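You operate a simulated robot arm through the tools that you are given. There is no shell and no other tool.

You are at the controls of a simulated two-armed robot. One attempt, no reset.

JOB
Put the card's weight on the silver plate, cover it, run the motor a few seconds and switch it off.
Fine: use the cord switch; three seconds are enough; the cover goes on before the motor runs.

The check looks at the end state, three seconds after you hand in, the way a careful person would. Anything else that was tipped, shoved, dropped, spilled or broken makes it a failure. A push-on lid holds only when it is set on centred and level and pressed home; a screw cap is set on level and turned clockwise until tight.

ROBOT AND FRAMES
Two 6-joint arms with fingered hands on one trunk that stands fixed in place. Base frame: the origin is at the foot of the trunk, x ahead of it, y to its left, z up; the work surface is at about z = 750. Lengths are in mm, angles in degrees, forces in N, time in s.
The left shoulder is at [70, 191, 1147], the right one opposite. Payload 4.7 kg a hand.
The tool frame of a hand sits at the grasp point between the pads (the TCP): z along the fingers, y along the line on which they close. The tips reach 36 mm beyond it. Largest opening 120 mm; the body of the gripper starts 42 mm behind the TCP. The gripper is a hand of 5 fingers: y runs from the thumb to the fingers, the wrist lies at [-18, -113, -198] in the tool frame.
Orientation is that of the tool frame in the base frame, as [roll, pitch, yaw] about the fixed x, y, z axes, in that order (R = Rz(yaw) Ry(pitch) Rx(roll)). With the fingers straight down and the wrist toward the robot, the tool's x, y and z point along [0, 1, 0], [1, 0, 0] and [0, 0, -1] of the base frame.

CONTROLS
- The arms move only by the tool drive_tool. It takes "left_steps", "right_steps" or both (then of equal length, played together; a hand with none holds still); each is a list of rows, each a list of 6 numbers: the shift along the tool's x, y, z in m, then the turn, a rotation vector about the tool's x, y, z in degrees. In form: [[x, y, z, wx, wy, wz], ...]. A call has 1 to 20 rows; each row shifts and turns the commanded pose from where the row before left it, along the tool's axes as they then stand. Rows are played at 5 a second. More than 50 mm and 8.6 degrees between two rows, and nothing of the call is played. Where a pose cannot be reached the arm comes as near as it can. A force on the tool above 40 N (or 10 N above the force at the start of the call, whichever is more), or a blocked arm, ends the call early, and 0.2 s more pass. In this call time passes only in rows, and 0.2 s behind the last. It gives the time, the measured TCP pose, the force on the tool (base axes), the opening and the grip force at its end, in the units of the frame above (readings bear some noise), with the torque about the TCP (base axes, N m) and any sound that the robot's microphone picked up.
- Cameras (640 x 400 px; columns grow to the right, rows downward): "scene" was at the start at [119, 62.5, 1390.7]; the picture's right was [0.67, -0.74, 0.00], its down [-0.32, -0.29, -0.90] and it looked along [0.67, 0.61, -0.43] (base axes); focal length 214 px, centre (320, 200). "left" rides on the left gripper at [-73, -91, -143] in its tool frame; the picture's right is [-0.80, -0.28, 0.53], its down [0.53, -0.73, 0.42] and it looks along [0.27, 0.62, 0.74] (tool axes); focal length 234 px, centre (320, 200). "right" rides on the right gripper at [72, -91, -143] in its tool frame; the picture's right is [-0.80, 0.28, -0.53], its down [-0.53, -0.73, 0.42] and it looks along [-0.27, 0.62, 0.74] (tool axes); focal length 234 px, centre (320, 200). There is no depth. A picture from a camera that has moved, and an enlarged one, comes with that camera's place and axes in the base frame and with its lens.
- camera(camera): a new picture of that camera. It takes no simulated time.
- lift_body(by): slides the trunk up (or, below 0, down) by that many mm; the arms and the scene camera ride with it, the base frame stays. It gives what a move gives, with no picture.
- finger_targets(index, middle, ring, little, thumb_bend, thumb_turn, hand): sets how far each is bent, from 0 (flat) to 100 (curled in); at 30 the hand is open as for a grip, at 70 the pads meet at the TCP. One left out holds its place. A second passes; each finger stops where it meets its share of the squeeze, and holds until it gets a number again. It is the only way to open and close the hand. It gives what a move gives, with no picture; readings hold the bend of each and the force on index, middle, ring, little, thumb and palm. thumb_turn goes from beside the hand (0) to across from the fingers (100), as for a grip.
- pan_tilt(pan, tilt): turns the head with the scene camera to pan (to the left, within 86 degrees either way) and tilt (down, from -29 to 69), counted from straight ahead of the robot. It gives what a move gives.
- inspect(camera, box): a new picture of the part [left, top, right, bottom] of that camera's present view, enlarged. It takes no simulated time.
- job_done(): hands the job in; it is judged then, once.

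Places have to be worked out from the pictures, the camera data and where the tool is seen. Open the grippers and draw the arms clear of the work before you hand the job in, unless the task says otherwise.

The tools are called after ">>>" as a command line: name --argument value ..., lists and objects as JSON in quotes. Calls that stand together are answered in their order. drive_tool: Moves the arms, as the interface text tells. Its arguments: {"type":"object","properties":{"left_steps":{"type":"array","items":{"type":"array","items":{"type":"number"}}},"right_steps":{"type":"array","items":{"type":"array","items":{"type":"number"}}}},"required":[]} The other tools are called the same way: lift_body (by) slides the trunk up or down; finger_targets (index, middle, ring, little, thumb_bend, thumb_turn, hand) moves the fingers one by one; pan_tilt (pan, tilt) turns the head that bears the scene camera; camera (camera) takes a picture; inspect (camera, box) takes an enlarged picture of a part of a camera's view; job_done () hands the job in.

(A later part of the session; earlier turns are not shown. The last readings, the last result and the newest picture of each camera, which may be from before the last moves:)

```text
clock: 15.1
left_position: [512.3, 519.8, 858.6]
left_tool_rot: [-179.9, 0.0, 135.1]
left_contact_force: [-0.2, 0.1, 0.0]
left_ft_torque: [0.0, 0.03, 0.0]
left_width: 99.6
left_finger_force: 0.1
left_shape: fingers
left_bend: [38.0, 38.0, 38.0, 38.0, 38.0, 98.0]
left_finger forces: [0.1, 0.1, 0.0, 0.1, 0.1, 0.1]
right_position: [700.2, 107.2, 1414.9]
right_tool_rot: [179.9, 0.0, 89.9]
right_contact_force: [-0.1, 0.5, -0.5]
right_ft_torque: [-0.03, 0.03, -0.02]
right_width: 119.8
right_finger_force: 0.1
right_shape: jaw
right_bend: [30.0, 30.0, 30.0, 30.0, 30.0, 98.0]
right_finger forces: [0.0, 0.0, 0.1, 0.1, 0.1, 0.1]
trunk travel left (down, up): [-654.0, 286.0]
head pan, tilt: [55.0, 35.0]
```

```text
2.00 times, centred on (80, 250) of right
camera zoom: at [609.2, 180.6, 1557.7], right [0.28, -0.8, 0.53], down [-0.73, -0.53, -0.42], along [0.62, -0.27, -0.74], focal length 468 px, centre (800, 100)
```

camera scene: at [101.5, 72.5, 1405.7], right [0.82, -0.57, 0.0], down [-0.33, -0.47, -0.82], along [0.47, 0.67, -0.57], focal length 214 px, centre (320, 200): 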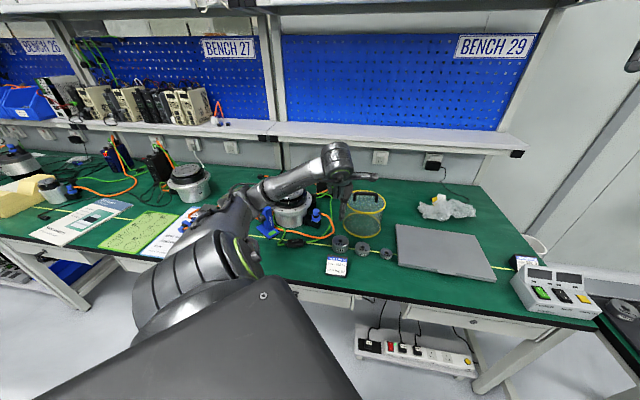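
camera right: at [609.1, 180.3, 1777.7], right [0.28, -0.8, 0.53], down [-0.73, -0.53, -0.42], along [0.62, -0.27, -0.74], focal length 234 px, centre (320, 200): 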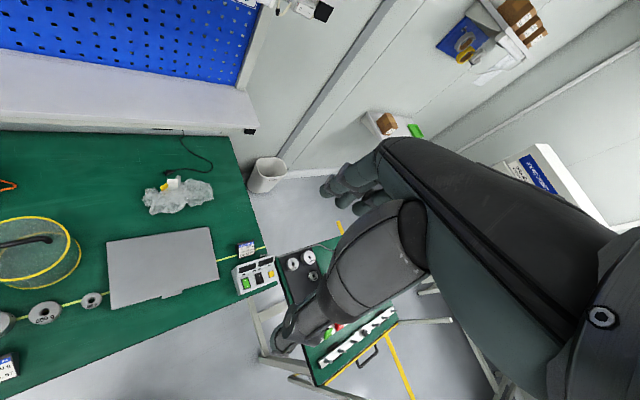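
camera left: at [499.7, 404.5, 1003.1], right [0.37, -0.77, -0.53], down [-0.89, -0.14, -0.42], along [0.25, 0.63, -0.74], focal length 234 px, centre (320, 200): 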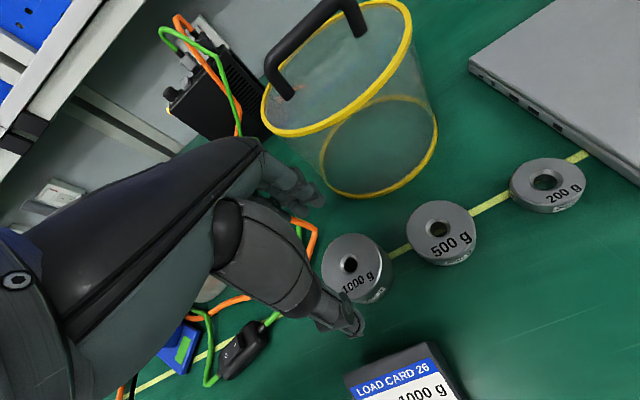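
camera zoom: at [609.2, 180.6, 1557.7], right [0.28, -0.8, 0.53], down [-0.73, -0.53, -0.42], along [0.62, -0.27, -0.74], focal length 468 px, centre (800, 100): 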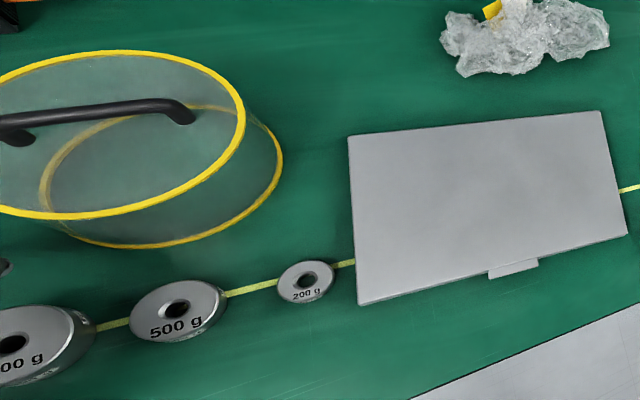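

Fingers behind the weight will come near the cover, so I narrow the opening to about 82 mm and check.

>>> finger_targets --hand "left" --index 45 --middle 45 --ring 45 --little 45 --thumb_bend 45

>>> inspect --camera "left" --box '[220, 130, 420, 340]'

>>> inspect --camera "scene" --box '[324, 195, 372, 260]'

```text
clock: 16.1
left_position: [511.9, 519.6, 859.2]
left_tool_rot: [-179.9, 0.0, 135.0]
left_contact_force: [0.7, -0.1, 0.1]
left_ft_torque: [0.03, 0.0, -0.02]
left_width: 78.6
left_finger_force: 0.1
left_shape: fingers
left_bend: [45.0, 45.0, 45.0, 45.0, 45.0, 99.0]
left_finger forces: [0.1, 0.0, 0.0, 0.0, 0.0, 0.0]
right_position: [700.8, 108.7, 1415.5]
right_tool_rot: [-179.9, 0.0, 90.0]
right_contact_force: [-0.2, 0.5, -0.3]
right_ft_torque: [-0.02, -0.01, 0.01]
right_width: 119.7
right_finger_force: 0.0
right_shape: jaw
right_bend: [30.0, 30.0, 30.0, 30.0, 30.0, 98.0]
right_finger forces: [0.0, 0.1, 0.1, 0.1, 0.0, 0.1]
trunk travel left (down, up): [-654.0, 286.0]
head pan, tilt: [55.0, 35.0]
```

```text
1.90 times, centred on (320, 235) of left
camera zoom: at [499.7, 404.3, 1003.6], right [0.37, -0.77, -0.52], down [-0.89, -0.14, -0.42], along [0.25, 0.63, -0.74], focal length 446 px, centre (320, 133)
```

zoom: 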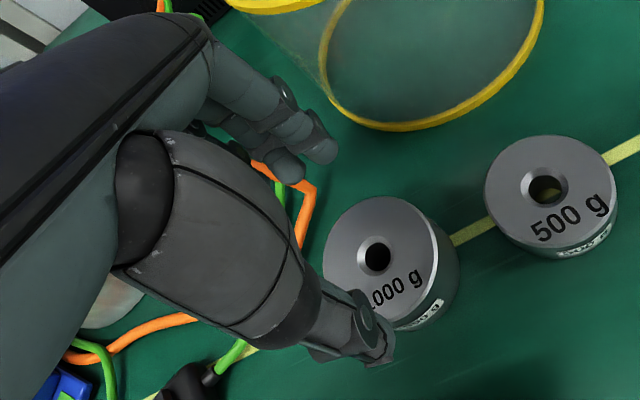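

```text
6.15 times, centred on (348, 228) of scene
camera zoom: at [101.6, 72.7, 1405.6], right [0.82, -0.57, 0.0], down [-0.33, -0.47, -0.82], along [0.47, 0.67, -0.57], focal length 1320 px, centre (148, 31)
```

zoom: 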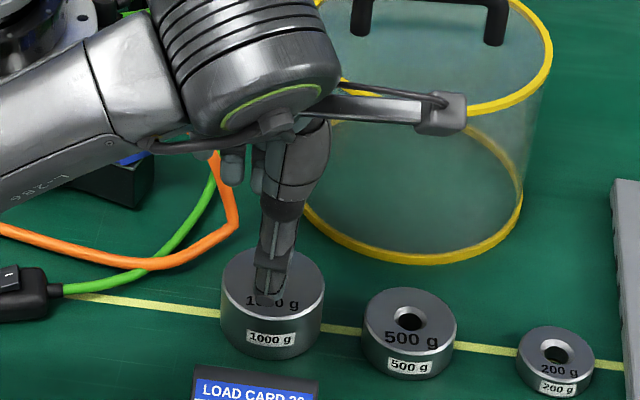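

Tip positions in the tool frame: index x≈-10, middle +11, thumb ≈0, with ring and little further left, near the cords. I turn the hand 15° more (yaw 150) to keep these off the cords and recheck before descending.

>>> drive_tool --left_steps '[[0, 0, 0, 0, 0, -7.5], [0, 0, 0, 0, 0, -7.5], [0, 0, 0.02, 0, 0, 0]]'

>>> inspect --camera "left" --box '[220, 130, 420, 340]'

>>> inspect --camera "scene" --box '[324, 195, 372, 260]'

```text
clock: 16.9
left_position: [505.9, 545.3, 841.9]
left_tool_rot: [-179.7, 0.1, 149.9]
left_contact_force: [0.0, -0.6, -0.4]
left_ft_torque: [-0.03, 0.0, -0.03]
left_width: 79.0
left_finger_force: 0.0
left_shape: fingers
left_bend: [45.0, 45.0, 45.0, 45.0, 45.0, 99.0]
left_finger forces: [0.1, 0.1, 0.1, 0.0, 0.0, 0.1]
left hand out of reach, approached as far as the arm can: row 2, 3
right_position: [699.6, 106.7, 1415.1]
right_tool_rot: [-180.0, 0.1, 90.1]
right_contact_force: [-0.1, -0.5, 0.9]
right_ft_torque: [0.02, 0.01, -0.01]
right_width: 119.8
right_finger_force: 0.0
right_shape: jaw
right_bend: [30.0, 30.0, 30.0, 30.0, 30.0, 98.0]
right_finger forces: [0.1, 0.0, 0.0, 0.1, 0.1, 0.0]
trunk travel left (down, up): [-654.0, 286.0]
head pan, tilt: [55.0, 35.0]
```

```text
1.90 times, centred on (320, 235) of left
camera zoom: at [523.2, 430.4, 987.5], right [0.56, -0.65, -0.52], down [-0.83, -0.37, -0.42], along [0.08, 0.67, -0.74], focal length 446 px, centre (320, 133)
```

zoom: 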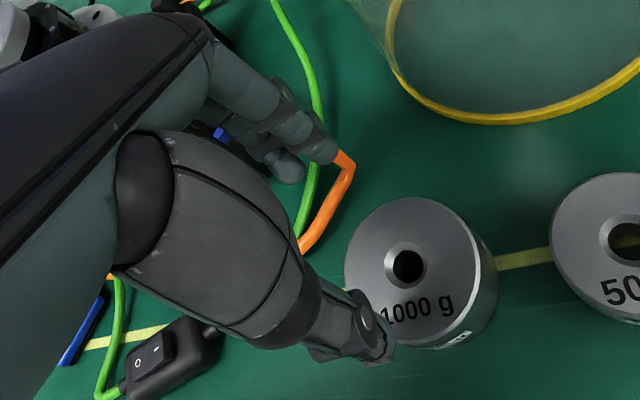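

```text
6.15 times, centred on (348, 228) of scene
camera zoom: at [101.0, 73.2, 1405.6], right [0.82, -0.57, 0.0], down [-0.33, -0.47, -0.82], along [0.47, 0.67, -0.57], focal length 1320 px, centre (148, 31)
```

zoom: 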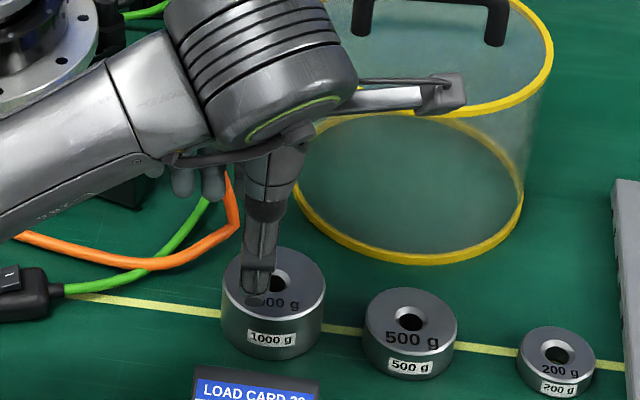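

Yaw 150 is past an arm limit here, so I go back to yaw 135 over the weight and instead curl the little and ring fingers in a bit to keep them off the cords.

>>> drive_tool --left_steps '[[0, 0, -0.02, 0, 0, 0], [0, 0, 0, 0, 0, 7.5], [0, 0, 0, 0, 0, 7.5], [-0.012, -0.007, 0, 0, 0, 0], [-0.011, -0.0066, 0, 0, 0, 0]]'

>>> finger_targets --hand "left" --ring 50 --little 65

>>> inspect --camera "left" --box '[220, 130, 420, 340]'

```text
clock: 18.1
left_position: [512.2, 519.4, 863.5]
left_tool_rot: [180.0, 0.0, 135.0]
left_contact_force: [0.4, -1.6, 0.1]
left_ft_torque: [0.02, -0.01, -0.01]
left_width: 78.4
left_finger_force: 0.1
left_shape: fingers
left_bend: [45.0, 45.0, 45.0, 45.0, 45.0, 99.0]
left_finger forces: [0.0, 0.1, 0.0, 0.1, 0.0, 0.0]
right_position: [700.3, 106.1, 1414.7]
right_tool_rot: [-180.0, 0.0, 90.0]
right_contact_force: [-0.5, 0.0, 0.9]
right_ft_torque: [0.02, -0.02, -0.03]
right_width: 119.7
right_finger_force: 0.1
right_shape: jaw
right_bend: [30.0, 30.0, 30.0, 30.0, 30.0, 98.0]
right_finger forces: [0.0, 0.0, 0.1, 0.1, 0.0, 0.0]
trunk travel left (down, up): [-654.0, 286.0]
head pan, tilt: [55.0, 35.0]
```

```text
clock: 19.1
left_position: [513.2, 519.0, 861.7]
left_tool_rot: [-180.0, 0.1, 135.0]
left_contact_force: [-0.4, 0.4, -0.2]
left_ft_torque: [0.0, -0.01, -0.01]
left_width: 78.4
left_finger_force: 0.0
left_shape: fingers
left_bend: [45.0, 45.0, 50.0, 65.0, 45.0, 99.0]
left_finger forces: [0.0, 0.1, 0.1, 0.1, 0.1, 0.0]
right_position: [700.1, 107.3, 1415.2]
right_tool_rot: [180.0, 0.0, 90.0]
right_contact_force: [-0.1, 0.0, 0.1]
right_ft_torque: [0.0, 0.03, 0.0]
right_width: 119.9
right_finger_force: 0.0
right_shape: jaw
right_bend: [30.0, 30.0, 30.0, 30.0, 30.0, 98.0]
right_finger forces: [0.0, 0.0, 0.0, 0.1, 0.1, 0.0]
trunk travel left (down, up): [-654.0, 286.0]
head pan, tilt: [55.0, 35.0]
```

```text
1.90 times, centred on (320, 235) of left
camera zoom: at [500.1, 403.4, 1006.6], right [0.37, -0.77, -0.52], down [-0.89, -0.14, -0.42], along [0.25, 0.63, -0.74], focal length 446 px, centre (320, 133)
```

zoom: 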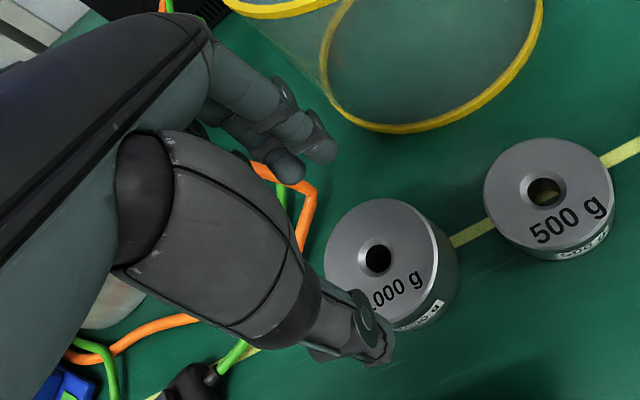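

Clearances look fine; I descend to about z = 791 around the weight.

>>> drive_tool --left_steps '[[0, 0, 0.02, 0, 0, 0], [0, 0, 0.02, 0, 0, 0], [0, 0, 0.015, 0, 0, 0], [0, 0, 0.015, 0, 0, 0]]'

>>> inspect --camera "left" --box '[220, 130, 420, 340]'

>>> inspect --camera "scene" --box '[324, 205, 372, 260]'

```text
clock: 20.1
left_position: [510.7, 527.0, 796.7]
left_tool_rot: [-179.6, 0.3, 134.7]
left_contact_force: [0.2, -1.0, 0.4]
left_ft_torque: [-0.02, 0.04, 0.01]
left_width: 78.6
left_finger_force: 0.6
left_shape: fingers
left_bend: [45.0, 45.0, 50.0, 65.0, 45.0, 99.0]
left_finger forces: [0.0, 0.0, 0.1, 0.0, 0.9, 0.0]
left hand out of reach, approached as far as the arm can: row 4
right_position: [699.3, 107.6, 1414.6]
right_tool_rot: [-179.9, 0.0, 90.0]
right_contact_force: [-0.3, -0.5, -0.3]
right_ft_torque: [0.0, -0.02, 0.02]
right_width: 119.8
right_finger_force: 0.0
right_shape: jaw
right_bend: [30.0, 30.0, 30.0, 30.0, 30.0, 98.0]
right_finger forces: [0.0, 0.0, 0.0, 0.1, 0.1, 0.0]
trunk travel left (down, up): [-654.0, 286.0]
head pan, tilt: [55.0, 35.0]
```

```text
1.90 times, centred on (320, 235) of left
camera zoom: at [497.8, 411.5, 942.6], right [0.37, -0.77, -0.52], down [-0.89, -0.14, -0.42], along [0.25, 0.62, -0.74], focal length 446 px, centre (320, 133)
```

zoom: 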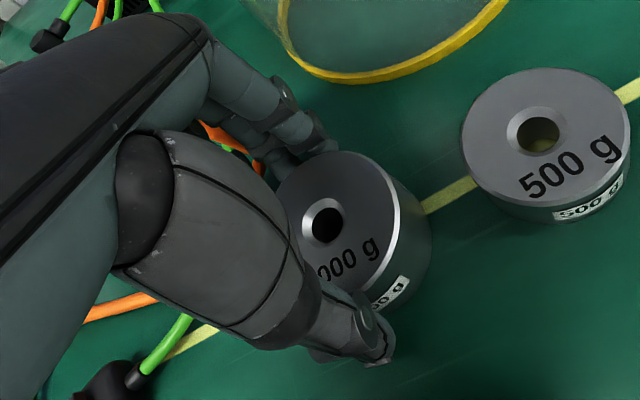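

```text
7.27 times, centred on (348, 232) of scene
camera zoom: at [101.3, 72.8, 1405.7], right [0.82, -0.57, 0.0], down [-0.33, -0.47, -0.82], along [0.47, 0.67, -0.57], focal length 1560 px, centre (116, -36)
```

zoom: 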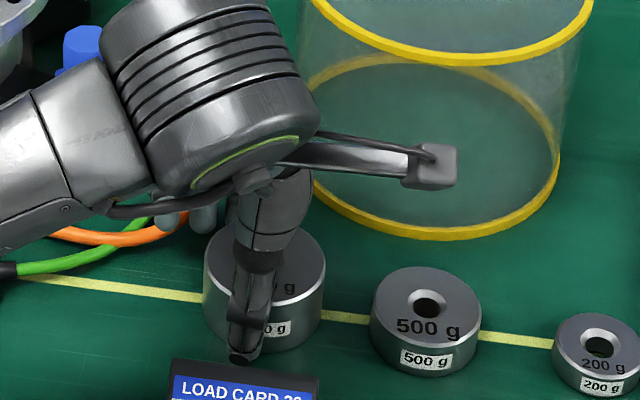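

The arm meets a limit low relative to the shoulder, and the thumb just touches the weight. I rise, lower the trunk by 130, and come down again.

>>> drive_tool --left_steps '[[0, -0.002, -0.01, 0, 0, 0], [0, 0, -0.04, 0, 0, 0], [0, 0, -0.04, 0, 0, 0], [0, 0, -0.04, 0, 0, 0], [0, 0, -0.04, 0, 0, 0]]'

>>> lift_body --by -130

>>> camera --camera "scene"

>>> inspect --camera "scene" --box '[320, 160, 416, 250]'

>>> camera --camera "right"

```text
clock: 21.3
left_position: [508.1, 524.2, 968.7]
left_tool_rot: [-180.0, 0.0, 135.0]
left_contact_force: [0.3, -0.3, -0.5]
left_ft_torque: [0.04, 0.05, -0.01]
left_width: 78.4
left_finger_force: 0.1
left_shape: fingers
left_bend: [45.0, 45.0, 50.0, 65.0, 45.0, 99.0]
left_finger forces: [0.1, 0.0, 0.0, 0.0, 0.1, 0.0]
right_position: [699.5, 106.4, 1415.2]
right_tool_rot: [180.0, 0.0, 90.0]
right_contact_force: [-0.4, -0.3, -0.5]
right_ft_torque: [0.0, -0.01, 0.01]
right_width: 119.9
right_finger_force: 0.0
right_shape: jaw
right_bend: [30.0, 30.0, 30.0, 30.0, 30.0, 98.0]
right_finger forces: [0.1, 0.0, 0.0, 0.0, 0.0, 0.1]
trunk travel left (down, up): [-654.0, 286.0]
head pan, tilt: [55.0, 35.0]
```

```text
clock: 22.8
left_position: [508.6, 525.3, 837.1]
left_tool_rot: [-180.0, 0.0, 135.0]
left_contact_force: [0.4, -0.2, -0.2]
left_ft_torque: [-0.01, -0.04, 0.02]
left_width: 78.2
left_finger_force: 0.1
left_shape: fingers
left_bend: [45.0, 45.0, 50.0, 65.0, 45.0, 99.0]
left_finger forces: [0.1, 0.0, 0.0, 0.0, 0.0, 0.0]
right_position: [699.4, 107.1, 1285.5]
right_tool_rot: [180.0, 0.0, 90.1]
right_contact_force: [-0.5, 0.0, -0.1]
right_ft_torque: [0.02, 0.04, 0.01]
right_width: 120.0
right_finger_force: 0.1
right_shape: jaw
right_bend: [30.0, 30.0, 30.0, 30.0, 30.0, 98.0]
right_finger forces: [0.0, 0.1, 0.0, 0.1, 0.0, 0.1]
trunk travel left (down, up): [-524.0, 416.0]
head pan, tilt: [55.0, 35.0]
```

```text
taken
camera scene: at [101.4, 72.5, 1275.7], right [0.82, -0.57, 0.0], down [-0.33, -0.47, -0.82], along [0.47, 0.67, -0.57], focal length 214 px, centre (320, 200)
```

scene: 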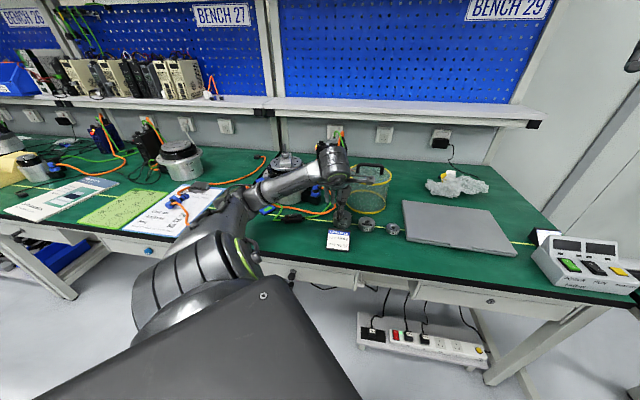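

```text
4.44 times, centred on (368, 205) of scene
camera zoom: at [101.4, 72.5, 1275.7], right [0.82, -0.57, 0.0], down [-0.33, -0.47, -0.82], along [0.47, 0.67, -0.57], focal length 953 px, centre (107, 178)
```

zoom: 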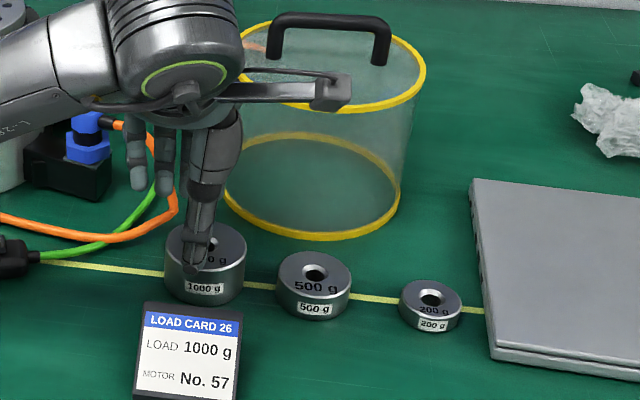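

```text
taken
camera right: at [608.7, 180.1, 1427.9], right [0.28, -0.8, 0.53], down [-0.73, -0.53, -0.42], along [0.62, -0.27, -0.74], focal length 234 px, centre (320, 200)
```

right: 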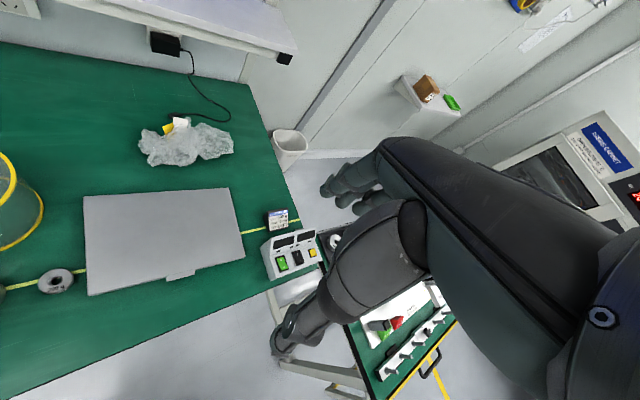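

Trunk is at a better height. I correct laterally over the weight and descend to z≈791.

>>> drive_tool --left_steps '[[-0.0066, -0.001, 0, 0, 0, 0], [0, 0, 0.02, 0, 0, 0], [0, 0, 0.015, 0, 0, 0], [0, 0, 0.01, 0, 0, 0]]'

>>> inspect --camera "left" --box '[220, 130, 420, 340]'

>>> inspect --camera "scene" --box '[320, 180, 384, 240]'

```text
clock: 23.8
left_position: [512.6, 519.7, 793.1]
left_tool_rot: [179.9, 0.0, 135.0]
left_contact_force: [-0.7, -0.1, 0.7]
left_ft_torque: [-0.01, 0.01, -0.01]
left_width: 78.3
left_finger_force: 0.4
left_shape: fingers
left_bend: [45.0, 45.0, 50.0, 65.0, 45.0, 99.0]
left_finger forces: [0.0, 0.0, 0.0, 0.0, 0.3, 0.0]
right_position: [700.6, 106.7, 1284.2]
right_tool_rot: [180.0, 0.0, 90.0]
right_contact_force: [-0.1, -0.1, 0.3]
right_ft_torque: [-0.01, 0.0, 0.02]
right_width: 119.7
right_finger_force: 0.1
right_shape: jaw
right_bend: [30.0, 30.0, 30.0, 30.0, 30.0, 98.0]
right_finger forces: [0.0, 0.0, 0.0, 0.0, 0.1, 0.0]
trunk travel left (down, up): [-524.0, 416.0]
head pan, tilt: [55.0, 35.0]
```

```text
1.90 times, centred on (320, 235) of left
camera zoom: at [499.9, 404.7, 936.9], right [0.37, -0.77, -0.52], down [-0.89, -0.14, -0.42], along [0.25, 0.63, -0.74], focal length 446 px, centre (320, 133)
```

zoom: 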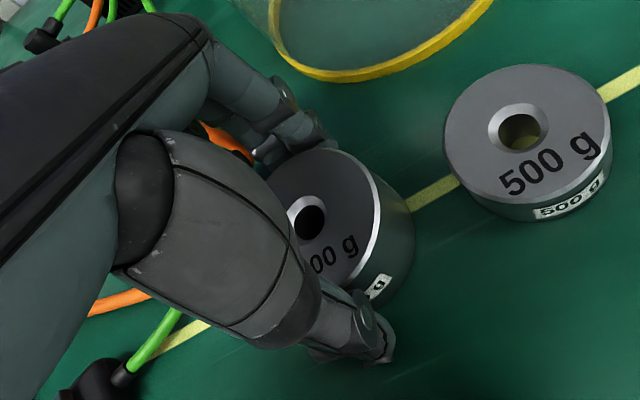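

```text
6.67 times, centred on (352, 210) of scene
camera zoom: at [101.5, 72.8, 1275.6], right [0.82, -0.57, 0.0], down [-0.33, -0.47, -0.82], along [0.47, 0.67, -0.57], focal length 1430 px, centre (107, 133)
```

zoom: 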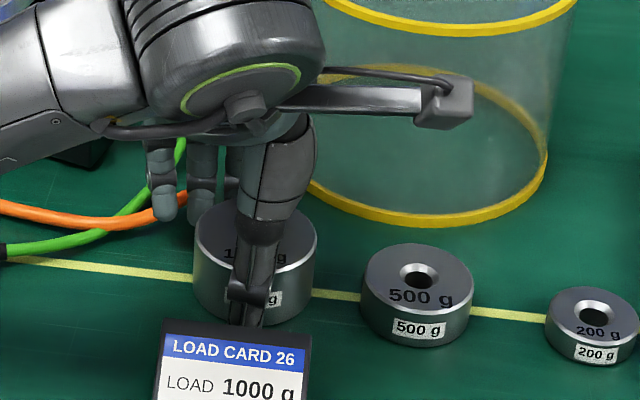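

Well centred on the weight. I close index, middle and thumb on it.

>>> finger_targets --hand "left" --index 70 --middle 70 --thumb_bend 70

>>> inspect --camera "left" --box '[220, 130, 420, 340]'

>>> inspect --camera "scene" --box '[320, 180, 384, 240]'

```text
clock: 24.8
left_position: [511.9, 519.6, 793.3]
left_tool_rot: [180.0, 0.0, 135.0]
left_contact_force: [-6.2, -4.7, -0.1]
left_ft_torque: [0.04, 0.07, 0.06]
left_width: 62.3
left_finger_force: 20.9
left_shape: fingers
left_bend: [51.0, 54.0, 50.0, 65.0, 54.0, 100.0]
left_finger forces: [9.4, 7.7, 0.1, 0.0, 25.6, 0.1]
right_position: [699.5, 107.0, 1285.0]
right_tool_rot: [-179.9, 0.0, 89.9]
right_contact_force: [-0.4, 0.0, 0.2]
right_ft_torque: [0.01, 0.02, 0.03]
right_width: 119.9
right_finger_force: 0.0
right_shape: jaw
right_bend: [30.0, 30.0, 30.0, 30.0, 30.0, 98.0]
right_finger forces: [0.1, 0.0, 0.0, 0.1, 0.0, 0.0]
trunk travel left (down, up): [-524.0, 416.0]
head pan, tilt: [55.0, 35.0]
```

```text
1.90 times, centred on (320, 235) of left
camera zoom: at [499.4, 404.1, 937.6], right [0.37, -0.77, -0.53], down [-0.89, -0.14, -0.42], along [0.25, 0.63, -0.74], focal length 446 px, centre (320, 133)
```

zoom: 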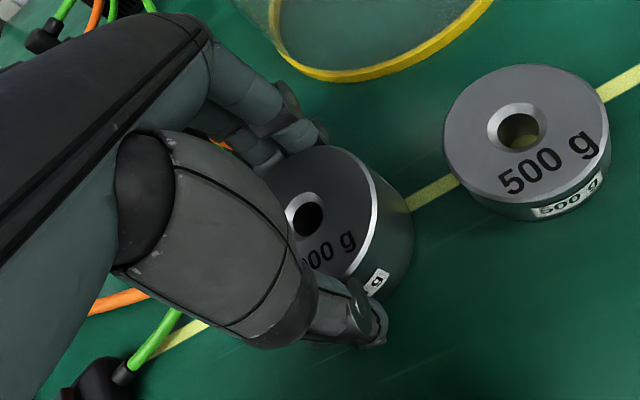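

```text
6.67 times, centred on (352, 210) of scene
camera zoom: at [100.8, 72.0, 1275.7], right [0.82, -0.57, 0.0], down [-0.33, -0.47, -0.82], along [0.47, 0.67, -0.57], focal length 1430 px, centre (107, 133)
```

zoom: 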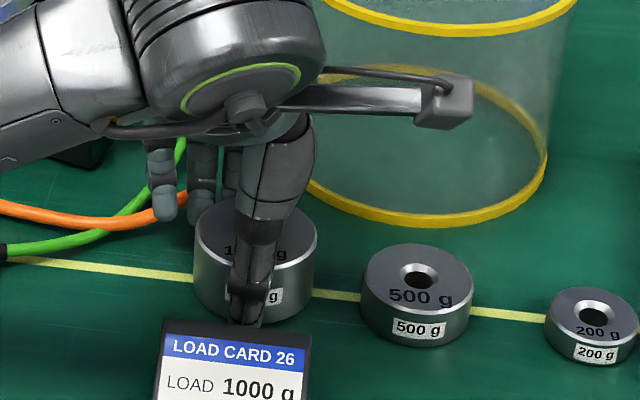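

Weight gripped with about 21 N. I lift a little and check that it hangs level and doesn't slip.

>>> drive_tool --left_steps '[[0, 0, -0.005, 0, 0, 0], [0, 0, -0.01, 0, 0, 0], [0, 0, -0.015, 0, 0, 0], [0, 0, -0.02, 0, 0, 0]]'

>>> inspect --camera "left" --box '[220, 130, 420, 340]'

>>> inspect --camera "scene" --box '[320, 170, 384, 240]'

```text
clock: 25.8
left_position: [514.1, 520.1, 842.3]
left_tool_rot: [-180.0, 0.0, 135.0]
left_contact_force: [-1.3, 0.7, -9.9]
left_ft_torque: [0.02, -0.05, 0.0]
left_width: 62.3
left_finger_force: 20.1
left_shape: fingers
left_bend: [51.0, 54.0, 50.0, 65.0, 56.0, 100.0]
left_finger forces: [10.9, 8.7, 0.0, 0.0, 20.0, 0.0]
right_position: [700.8, 107.1, 1284.0]
right_tool_rot: [-179.9, 0.0, 90.1]
right_contact_force: [-0.3, -0.4, 0.7]
right_ft_torque: [-0.02, -0.02, -0.03]
right_width: 119.9
right_finger_force: 0.0
right_shape: jaw
right_bend: [30.0, 30.0, 30.0, 30.0, 30.0, 98.0]
right_finger forces: [0.1, 0.0, 0.0, 0.1, 0.0, 0.0]
trunk travel left (down, up): [-524.0, 416.0]
head pan, tilt: [55.0, 35.0]
```

```text
1.90 times, centred on (320, 235) of left
camera zoom: at [500.7, 404.3, 986.6], right [0.37, -0.77, -0.52], down [-0.89, -0.14, -0.42], along [0.25, 0.63, -0.74], focal length 446 px, centre (320, 133)
```

zoom: 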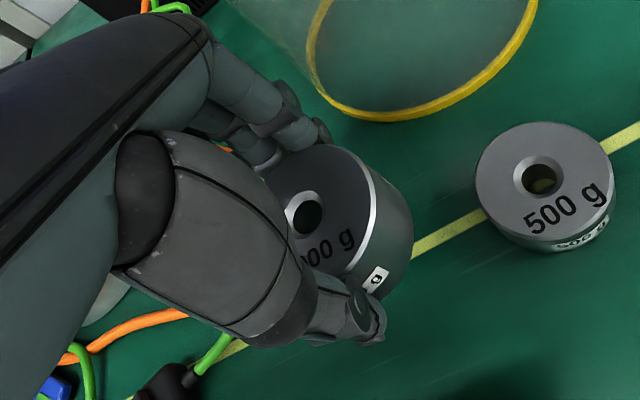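

```text
5.71 times, centred on (352, 205) of scene
camera zoom: at [102.1, 72.8, 1275.5], right [0.82, -0.57, 0.0], down [-0.33, -0.47, -0.82], along [0.47, 0.67, -0.57], focal length 1226 px, centre (137, 171)
```

zoom: 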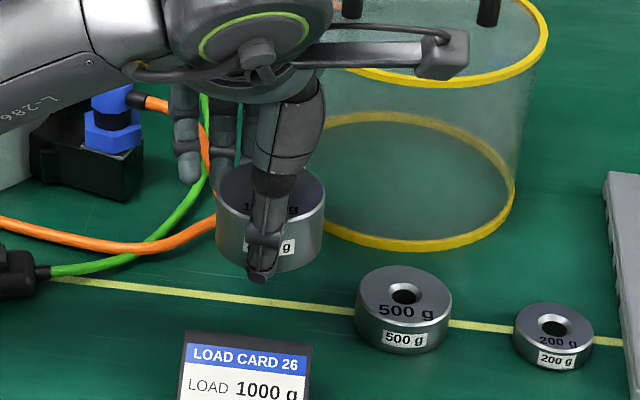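

Held firmly (10 N load). I raise to z≈1065 and carry it over toward the motor post.

>>> drive_tool --left_steps '[[0, 0, -0.03, 0, 0, 0], [0, 0, -0.038, 0, 0, 0], [0, 0, -0.038, 0, 0, 0], [0, 0, -0.038, 0, 0, 0], [0, 0, -0.038, 0, 0, 0], [0, 0, -0.038, 0, 0, 0]]'

>>> drive_tool --left_steps '[[0.02, 0.0124, 0, 0, 0, 0], [0.025, 0.0155, 0, 0, 0, 0], [0.025, 0.0155, 0, 0, 0, 0], [0.025, 0.0155, 0, 0, 0, 0], [0.025, 0.0155, 0, 0, 0, 0], [0.025, 0.0155, 0, 0, 0, 0], [0.025, 0.0155, 0, 0, 0, 0], [0.025, 0.0155, 0, 0, 0, 0], [0.025, 0.0155, 0, 0, 0, 0], [0.02, 0.0124, 0, 0, 0, 0], [0.01, 0.006, 0, 0, 0, 0]]'

>>> camera --camera "scene"

>>> camera --camera "left"

```text
clock: 27.2
left_position: [490.6, 550.5, 1054.7]
left_tool_rot: [180.0, 0.2, 135.0]
left_contact_force: [-0.8, 0.2, -8.8]
left_ft_torque: [0.0, -0.01, -0.04]
left_width: 62.2
left_finger_force: 19.2
left_shape: fingers
left_bend: [50.0, 54.0, 50.0, 65.0, 56.0, 100.0]
left_finger forces: [10.9, 8.6, 0.0, 0.0, 19.7, 0.0]
left hand out of reach, approached as far as the arm can: row 2, 3, 4, 5, 6
right_position: [699.8, 107.9, 1284.1]
right_tool_rot: [-180.0, 0.1, 89.9]
right_contact_force: [-0.3, -0.6, 0.0]
right_ft_torque: [0.0, -0.02, -0.03]
right_width: 120.0
right_finger_force: 0.1
right_shape: jaw
right_bend: [30.0, 30.0, 30.0, 30.0, 30.0, 98.0]
right_finger forces: [0.0, 0.0, 0.1, 0.1, 0.0, 0.0]
trunk travel left (down, up): [-524.0, 416.0]
head pan, tilt: [55.0, 35.0]
```

```text
clock: 29.6
left_position: [514.1, 663.1, 1032.5]
left_tool_rot: [-179.9, 0.0, 135.0]
left_contact_force: [0.1, 0.3, -9.4]
left_ft_torque: [0.0, 0.01, 0.0]
left_width: 62.5
left_finger_force: 19.6
left_shape: fingers
left_bend: [50.0, 54.0, 50.0, 65.0, 56.0, 100.0]
left_finger forces: [11.1, 8.5, 0.1, 0.0, 19.7, 0.1]
left hand out of reach, approached as far as the arm can: row 2, 3, 4, 5, 6, 7, 8, 9, 10, 11
right_position: [701.0, 107.8, 1284.6]
right_tool_rot: [-180.0, 0.2, 90.1]
right_contact_force: [0.2, -0.8, 0.3]
right_ft_torque: [0.01, 0.02, 0.01]
right_width: 119.7
right_finger_force: 0.1
right_shape: jaw
right_bend: [30.0, 30.0, 30.0, 30.0, 30.0, 98.0]
right_finger forces: [0.0, 0.0, 0.0, 0.1, 0.0, 0.1]
trunk travel left (down, up): [-524.0, 416.0]
head pan, tilt: [55.0, 35.0]
```

```text
taken
camera scene: at [102.5, 73.8, 1275.4], right [0.82, -0.57, 0.0], down [-0.33, -0.47, -0.82], along [0.47, 0.67, -0.57], focal length 214 px, centre (320, 200)
```

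scene: 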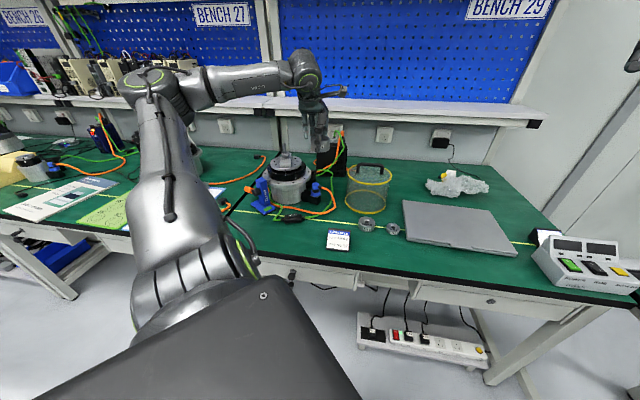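

```text
taken
camera left: at [501.3, 547.3, 1175.9], right [0.37, -0.77, -0.52], down [-0.89, -0.14, -0.42], along [0.25, 0.63, -0.74], focal length 234 px, centre (320, 200)
```

left: 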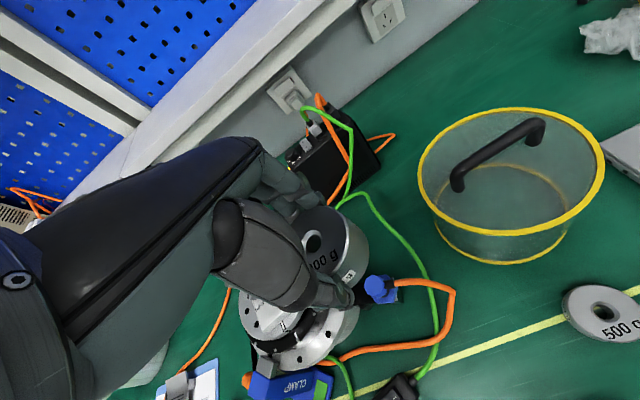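

The arm reaches its limit when the hand is near shoulder height. I raise the trunk 220 so the working height lies below the shoulder again; the held weight just goes up with it.

>>> lift_body --by 220

>>> drive_tool --left_steps '[[0, 0, 0.03, 0, 0, 0], [0, 0, 0.03, 0, 0, 0], [0, 0, 0.03, 0, 0, 0], [0, 0, 0.03, 0, 0, 0]]'

```text
clock: 32.0
left_position: [513.2, 664.0, 1250.4]
left_tool_rot: [-179.9, 0.0, 135.0]
left_contact_force: [0.0, 0.3, -9.8]
left_ft_torque: [0.0, 0.02, 0.01]
left_width: 62.2
left_finger_force: 19.8
left_shape: fingers
left_bend: [50.0, 54.0, 50.0, 65.0, 56.0, 100.0]
left_finger forces: [11.2, 8.6, 0.0, 0.0, 19.6, 0.0]
right_position: [700.7, 108.8, 1502.1]
right_tool_rot: [-179.9, 0.0, 90.0]
right_contact_force: [-0.3, 0.4, 0.1]
right_ft_torque: [0.03, -0.03, 0.01]
right_width: 119.5
right_finger_force: 0.0
right_shape: jaw
right_bend: [30.0, 30.0, 30.0, 30.0, 30.0, 98.0]
right_finger forces: [0.0, 0.0, 0.1, 0.1, 0.0, 0.0]
trunk travel left (down, up): [-744.0, 196.0]
head pan, tilt: [55.0, 35.0]
```

```text
clock: 33.0
left_position: [515.2, 663.5, 1130.2]
left_tool_rot: [-179.9, 0.0, 135.1]
left_contact_force: [0.3, -0.1, -10.1]
left_ft_torque: [-0.01, 0.0, 0.0]
left_width: 62.2
left_finger_force: 20.0
left_shape: fingers
left_bend: [50.0, 54.0, 50.0, 65.0, 56.0, 100.0]
left_finger forces: [11.3, 8.6, 0.0, 0.0, 19.5, 0.0]
right_position: [702.1, 108.4, 1504.0]
right_tool_rot: [-179.8, 0.1, 90.0]
right_contact_force: [0.5, 0.5, 0.4]
right_ft_torque: [0.02, 0.0, 0.01]
right_width: 119.8
right_finger_force: 0.1
right_shape: jaw
right_bend: [30.0, 30.0, 30.0, 30.0, 30.0, 98.0]
right_finger forces: [0.1, 0.0, 0.1, 0.0, 0.0, 0.0]
trunk travel left (down, up): [-744.0, 196.0]
head pan, tilt: [55.0, 35.0]
```

Moves are clean now. I translate toward the post, keeping the weight's bottom well above it.

>>> drive_tool --left_steps '[[0.0212, 0.0076, 0.0079, 0, 0, 0], [0.0212, 0.0076, 0.0079, 0, 0, 0], [0.0212, 0.0076, 0.0079, 0, 0, 0], [0.0212, 0.0076, 0.0079, 0, 0, 0], [0.0212, 0.0076, 0.0079, 0, 0, 0], [0.0212, 0.0076, 0.0079, 0, 0, 0], [0.0212, 0.0076, 0.0079, 0, 0, 0]]'

>>> camera --camera "scene"

>>> camera --camera "left"

>>> inspect --camera "scene" --box '[260, 150, 340, 240]'

```text
clock: 34.6
left_position: [488.8, 727.8, 1064.5]
left_tool_rot: [-179.9, 0.1, 135.0]
left_contact_force: [0.5, -0.1, -10.1]
left_ft_torque: [0.03, 0.02, -0.03]
left_width: 62.2
left_finger_force: 20.2
left_shape: fingers
left_bend: [50.0, 54.0, 50.0, 65.0, 56.0, 100.0]
left_finger forces: [11.3, 8.6, 0.1, 0.0, 19.6, 0.0]
left hand out of reach, approached as far as the arm can: row 1, 2, 3, 4, 5, 6, 7
right_position: [702.3, 107.4, 1503.5]
right_tool_rot: [180.0, 0.0, 90.0]
right_contact_force: [-1.0, -0.6, 0.0]
right_ft_torque: [0.0, 0.04, 0.02]
right_width: 119.8
right_finger_force: 0.0
right_shape: jaw
right_bend: [30.0, 30.0, 30.0, 30.0, 30.0, 98.0]
right_finger forces: [0.0, 0.0, 0.0, 0.0, 0.1, 0.0]
trunk travel left (down, up): [-744.0, 196.0]
head pan, tilt: [55.0, 35.0]
```

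```text
taken
camera scene: at [102.1, 72.4, 1495.5], right [0.82, -0.57, 0.0], down [-0.33, -0.47, -0.82], along [0.47, 0.67, -0.57], focal length 214 px, centre (320, 200)
```

scene: 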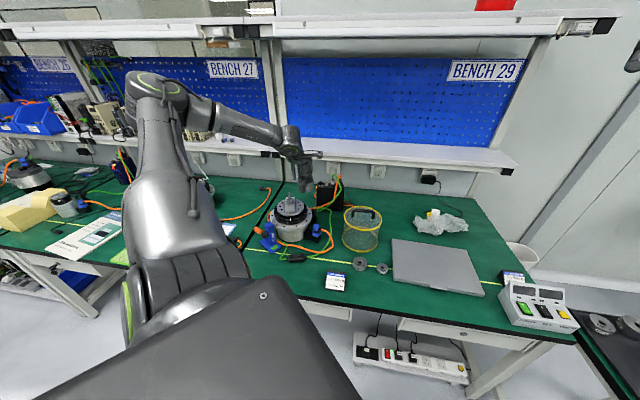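

```text
taken
camera left: at [476.3, 612.0, 1208.7], right [0.37, -0.77, -0.53], down [-0.89, -0.14, -0.42], along [0.25, 0.63, -0.74], focal length 234 px, centre (320, 200)
```

left: 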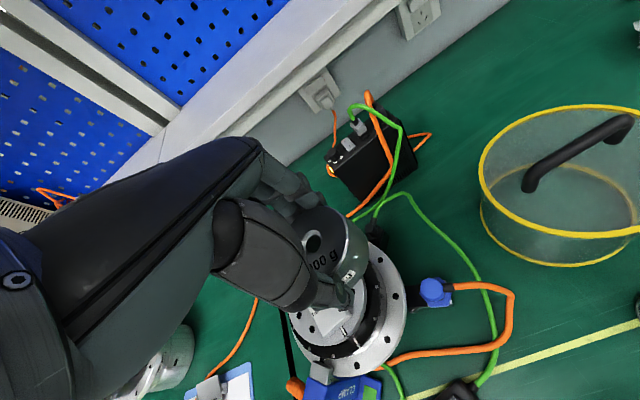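

```text
4.44 times, centred on (300, 195) of scene
camera zoom: at [102.1, 72.4, 1495.5], right [0.82, -0.57, 0.0], down [-0.33, -0.47, -0.82], along [0.47, 0.67, -0.57], focal length 953 px, centre (409, 222)
```

zoom: 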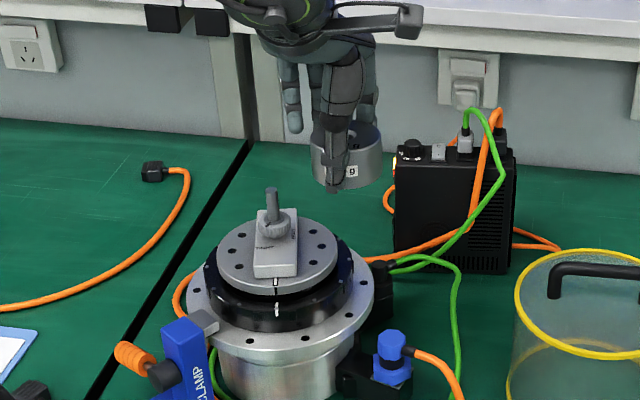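

Progress toward the post is being limited by an arm joint. I probe: raise slightly, turn the yaw a little to see which way the arm is freer (hand is well clear of everything).

>>> drive_tool --left_steps '[[0, 0, -0.03, 0, 0, 0], [0, 0, -0.03, 0, 0, 0]]'

>>> drive_tool --left_steps '[[0, 0, 0, 0, 0, -7.5], [0, 0, 0, 0, 0, -7.5]]'

```text
clock: 35.2
left_position: [503.8, 701.5, 1094.9]
left_tool_rot: [-179.9, 0.0, 135.0]
left_contact_force: [-0.3, -0.6, -11.0]
left_ft_torque: [0.01, -0.02, 0.01]
left_width: 62.2
left_finger_force: 20.0
left_shape: fingers
left_bend: [50.0, 54.0, 50.0, 65.0, 56.0, 100.0]
left_finger forces: [11.4, 8.5, 0.1, 0.0, 19.6, 0.0]
left hand out of reach, approached as far as the arm can: row 1, 2
right_position: [701.3, 106.7, 1504.1]
right_tool_rot: [-180.0, 0.0, 90.0]
right_contact_force: [-0.3, -1.1, -0.2]
right_ft_torque: [0.01, 0.02, 0.03]
right_width: 119.7
right_finger_force: 0.0
right_shape: jaw
right_bend: [30.0, 30.0, 30.0, 30.0, 30.0, 98.0]
right_finger forces: [0.0, 0.0, 0.1, 0.1, 0.0, 0.1]
trunk travel left (down, up): [-744.0, 196.0]
head pan, tilt: [55.0, 35.0]
```

```text
clock: 35.8
left_position: [502.9, 702.0, 1093.3]
left_tool_rot: [-179.9, 0.0, 150.3]
left_contact_force: [0.5, -0.1, -10.1]
left_ft_torque: [-0.02, -0.03, -0.02]
left_width: 62.1
left_finger_force: 19.6
left_shape: fingers
left_bend: [50.0, 54.0, 50.0, 65.0, 56.0, 100.0]
left_finger forces: [11.4, 8.7, 0.0, 0.0, 19.6, 0.0]
right_position: [701.8, 108.3, 1502.9]
right_tool_rot: [-179.9, 0.1, 90.1]
right_contact_force: [0.3, 0.3, -0.2]
right_ft_torque: [0.0, 0.01, -0.03]
right_width: 119.7
right_finger_force: 0.1
right_shape: jaw
right_bend: [30.0, 30.0, 30.0, 30.0, 30.0, 98.0]
right_finger forces: [0.1, 0.0, 0.0, 0.1, 0.0, 0.0]
trunk travel left (down, up): [-744.0, 196.0]
head pan, tilt: [55.0, 35.0]
```

Yaw is free here and the boundary shifts outward the lower the hand is relative to the shoulder. I raise the trunk another 150, then lower the hand and go on toward the post.

>>> lift_body --by 150

>>> drive_tool --left_steps '[[0, 0, 0.03, 0, 0, 0], [0, 0, 0.03, 0, 0, 0], [0, 0, 0.03, 0, 0, 0], [0, 0, 0.03, 0, 0, 0], [0, 0, 0.03, 0, 0, 0], [0, 0, 0.02, 0, 0, 0]]'

>>> camera --camera "scene"

```text
clock: 37.5
left_position: [503.4, 701.8, 1243.9]
left_tool_rot: [-180.0, 0.1, 150.0]
left_contact_force: [0.9, 0.3, -9.2]
left_ft_torque: [-0.02, 0.02, 0.0]
left_width: 62.4
left_finger_force: 19.5
left_shape: fingers
left_bend: [50.0, 54.0, 50.0, 65.0, 56.0, 100.0]
left_finger forces: [11.4, 8.6, 0.1, 0.0, 19.6, 0.0]
right_position: [702.6, 107.9, 1653.3]
right_tool_rot: [-179.9, 0.2, 90.0]
right_contact_force: [-0.4, -0.3, 0.2]
right_ft_torque: [-0.03, 0.01, -0.04]
right_width: 120.0
right_finger_force: 0.0
right_shape: jaw
right_bend: [30.0, 30.0, 30.0, 30.0, 30.0, 98.0]
right_finger forces: [0.0, 0.0, 0.0, 0.0, 0.1, 0.0]
trunk travel left (down, up): [-894.0, 46.0]
head pan, tilt: [55.0, 35.0]
```

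```text
clock: 38.9
left_position: [503.4, 703.0, 1074.5]
left_tool_rot: [-179.9, 0.1, 150.0]
left_contact_force: [0.3, 0.3, -9.7]
left_ft_torque: [-0.03, 0.0, 0.01]
left_width: 62.0
left_finger_force: 19.2
left_shape: fingers
left_bend: [50.0, 54.0, 50.0, 65.0, 56.0, 100.0]
left_finger forces: [11.5, 8.6, 0.0, 0.0, 19.4, 0.1]
right_position: [701.4, 108.7, 1652.8]
right_tool_rot: [-179.8, 0.1, 90.0]
right_contact_force: [0.6, -0.2, -0.3]
right_ft_torque: [-0.03, 0.02, -0.01]
right_width: 120.2
right_finger_force: 0.0
right_shape: jaw
right_bend: [30.0, 30.0, 30.0, 30.0, 30.0, 98.0]
right_finger forces: [0.0, 0.0, 0.0, 0.0, 0.0, 0.0]
trunk travel left (down, up): [-894.0, 46.0]
head pan, tilt: [55.0, 35.0]
```

```text
taken
camera scene: at [103.1, 74.6, 1645.4], right [0.82, -0.57, 0.0], down [-0.33, -0.47, -0.82], along [0.47, 0.67, -0.58], focal length 214 px, centre (320, 200)
```

scene: 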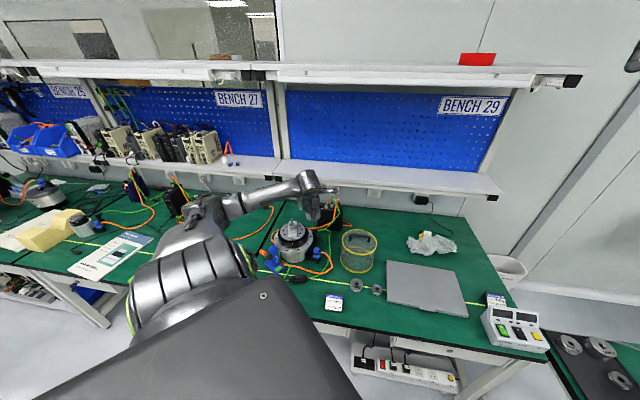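

Free now. I translate to over the post.

>>> drive_tool --left_steps '[[0.02, 0.0122, 0, 0, 0, 0], [0.02, 0.0122, 0, 0, 0, 0], [0.02, 0.0122, 0, 0, 0, 0], [0.02, 0.0122, 0, 0, 0, 0], [0.02, 0.0122, 0, 0, 0, 0]]'

>>> inspect --camera "scene" --box '[256, 180, 336, 255]'

>>> camera --camera "left"

```text
clock: 40.1
left_position: [447.3, 806.7, 1073.3]
left_tool_rot: [-179.9, 0.1, 150.0]
left_contact_force: [-0.3, 0.1, -10.5]
left_ft_torque: [0.01, -0.01, -0.05]
left_width: 62.6
left_finger_force: 20.1
left_shape: fingers
left_bend: [50.0, 54.0, 50.0, 65.0, 56.0, 100.0]
left_finger forces: [11.4, 8.7, 0.1, 0.0, 19.6, 0.1]
right_position: [699.4, 109.7, 1654.7]
right_tool_rot: [180.0, 0.0, 90.0]
right_contact_force: [-0.4, -0.5, 0.0]
right_ft_torque: [-0.01, 0.0, 0.0]
right_width: 119.6
right_finger_force: 0.0
right_shape: jaw
right_bend: [30.0, 30.0, 30.0, 30.0, 30.0, 98.0]
right_finger forces: [0.0, 0.0, 0.0, 0.0, 0.0, 0.0]
trunk travel left (down, up): [-894.0, 46.0]
head pan, tilt: [55.0, 35.0]
```

```text
5.33 times, centred on (296, 218) of scene
camera zoom: at [101.6, 75.5, 1645.4], right [0.82, -0.57, 0.0], down [-0.33, -0.47, -0.82], along [0.47, 0.67, -0.57], focal length 1144 px, centre (448, 107)
```

zoom: 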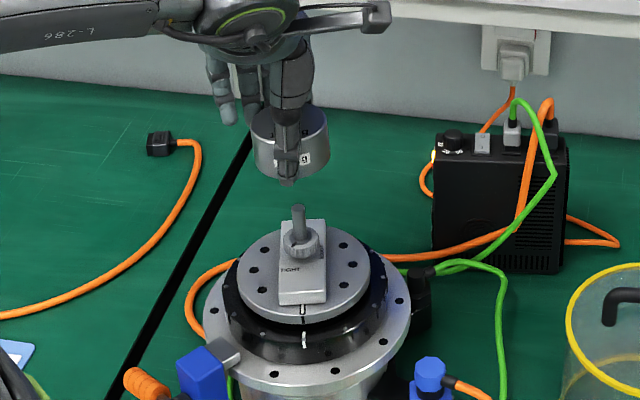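

```text
taken
camera left: at [463.8, 692.0, 1218.0], right [0.56, -0.64, -0.52], down [-0.83, -0.37, -0.42], along [0.08, 0.67, -0.74], focal length 234 px, centre (320, 200)
```

left: 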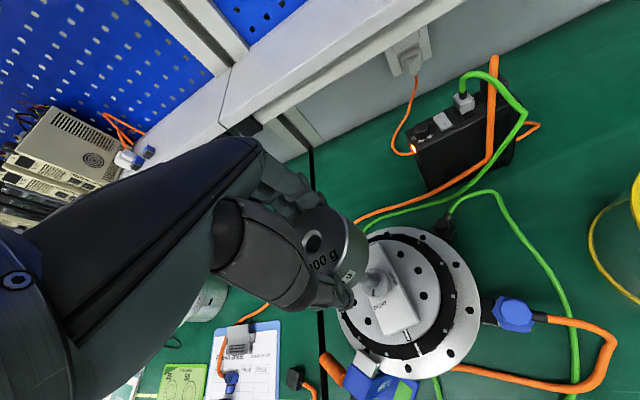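

Now over the post. I take high zooms from both cameras to align the weight's hole with the post.

>>> inspect --camera "scene" --box '[280, 190, 312, 230]'

>>> inspect --camera "left" --box '[280, 190, 440, 350]'

>>> inspect --camera "left" --box '[290, 215, 400, 300]'

```text
10.00 times, centred on (296, 210) of scene
camera zoom: at [101.6, 75.5, 1645.4], right [0.82, -0.57, 0.0], down [-0.33, -0.47, -0.82], along [0.47, 0.67, -0.57], focal length 2145 px, centre (560, 100)
```

zoom: 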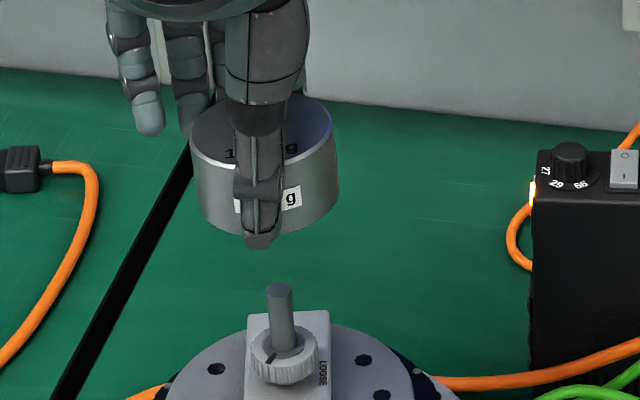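

```text
2.50 times, centred on (360, 270) of left
camera zoom: at [463.8, 692.0, 1218.0], right [0.56, -0.64, -0.52], down [-0.83, -0.37, -0.42], along [0.08, 0.67, -0.74], focal length 585 px, centre (220, 25)
```

zoom: 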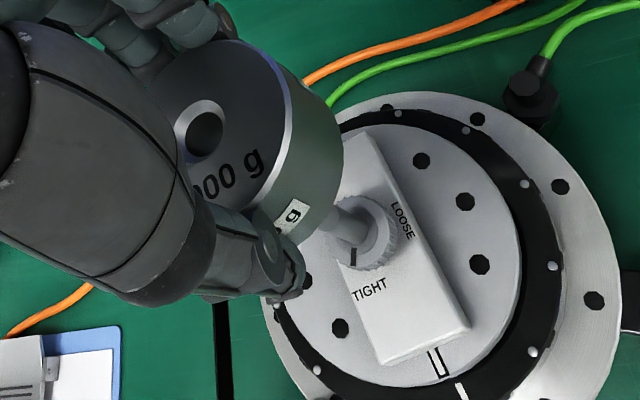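

```text
4.71 times, centred on (345, 258) of left
camera zoom: at [463.8, 692.0, 1218.0], right [0.56, -0.64, -0.52], down [-0.83, -0.37, -0.42], along [0.08, 0.67, -0.74], focal length 1102 px, centre (202, -71)
```

zoom: 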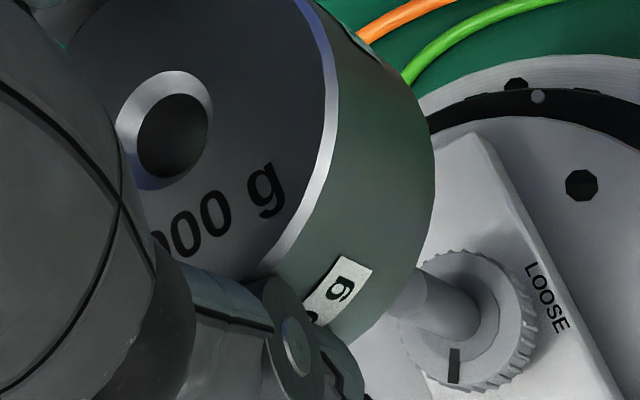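

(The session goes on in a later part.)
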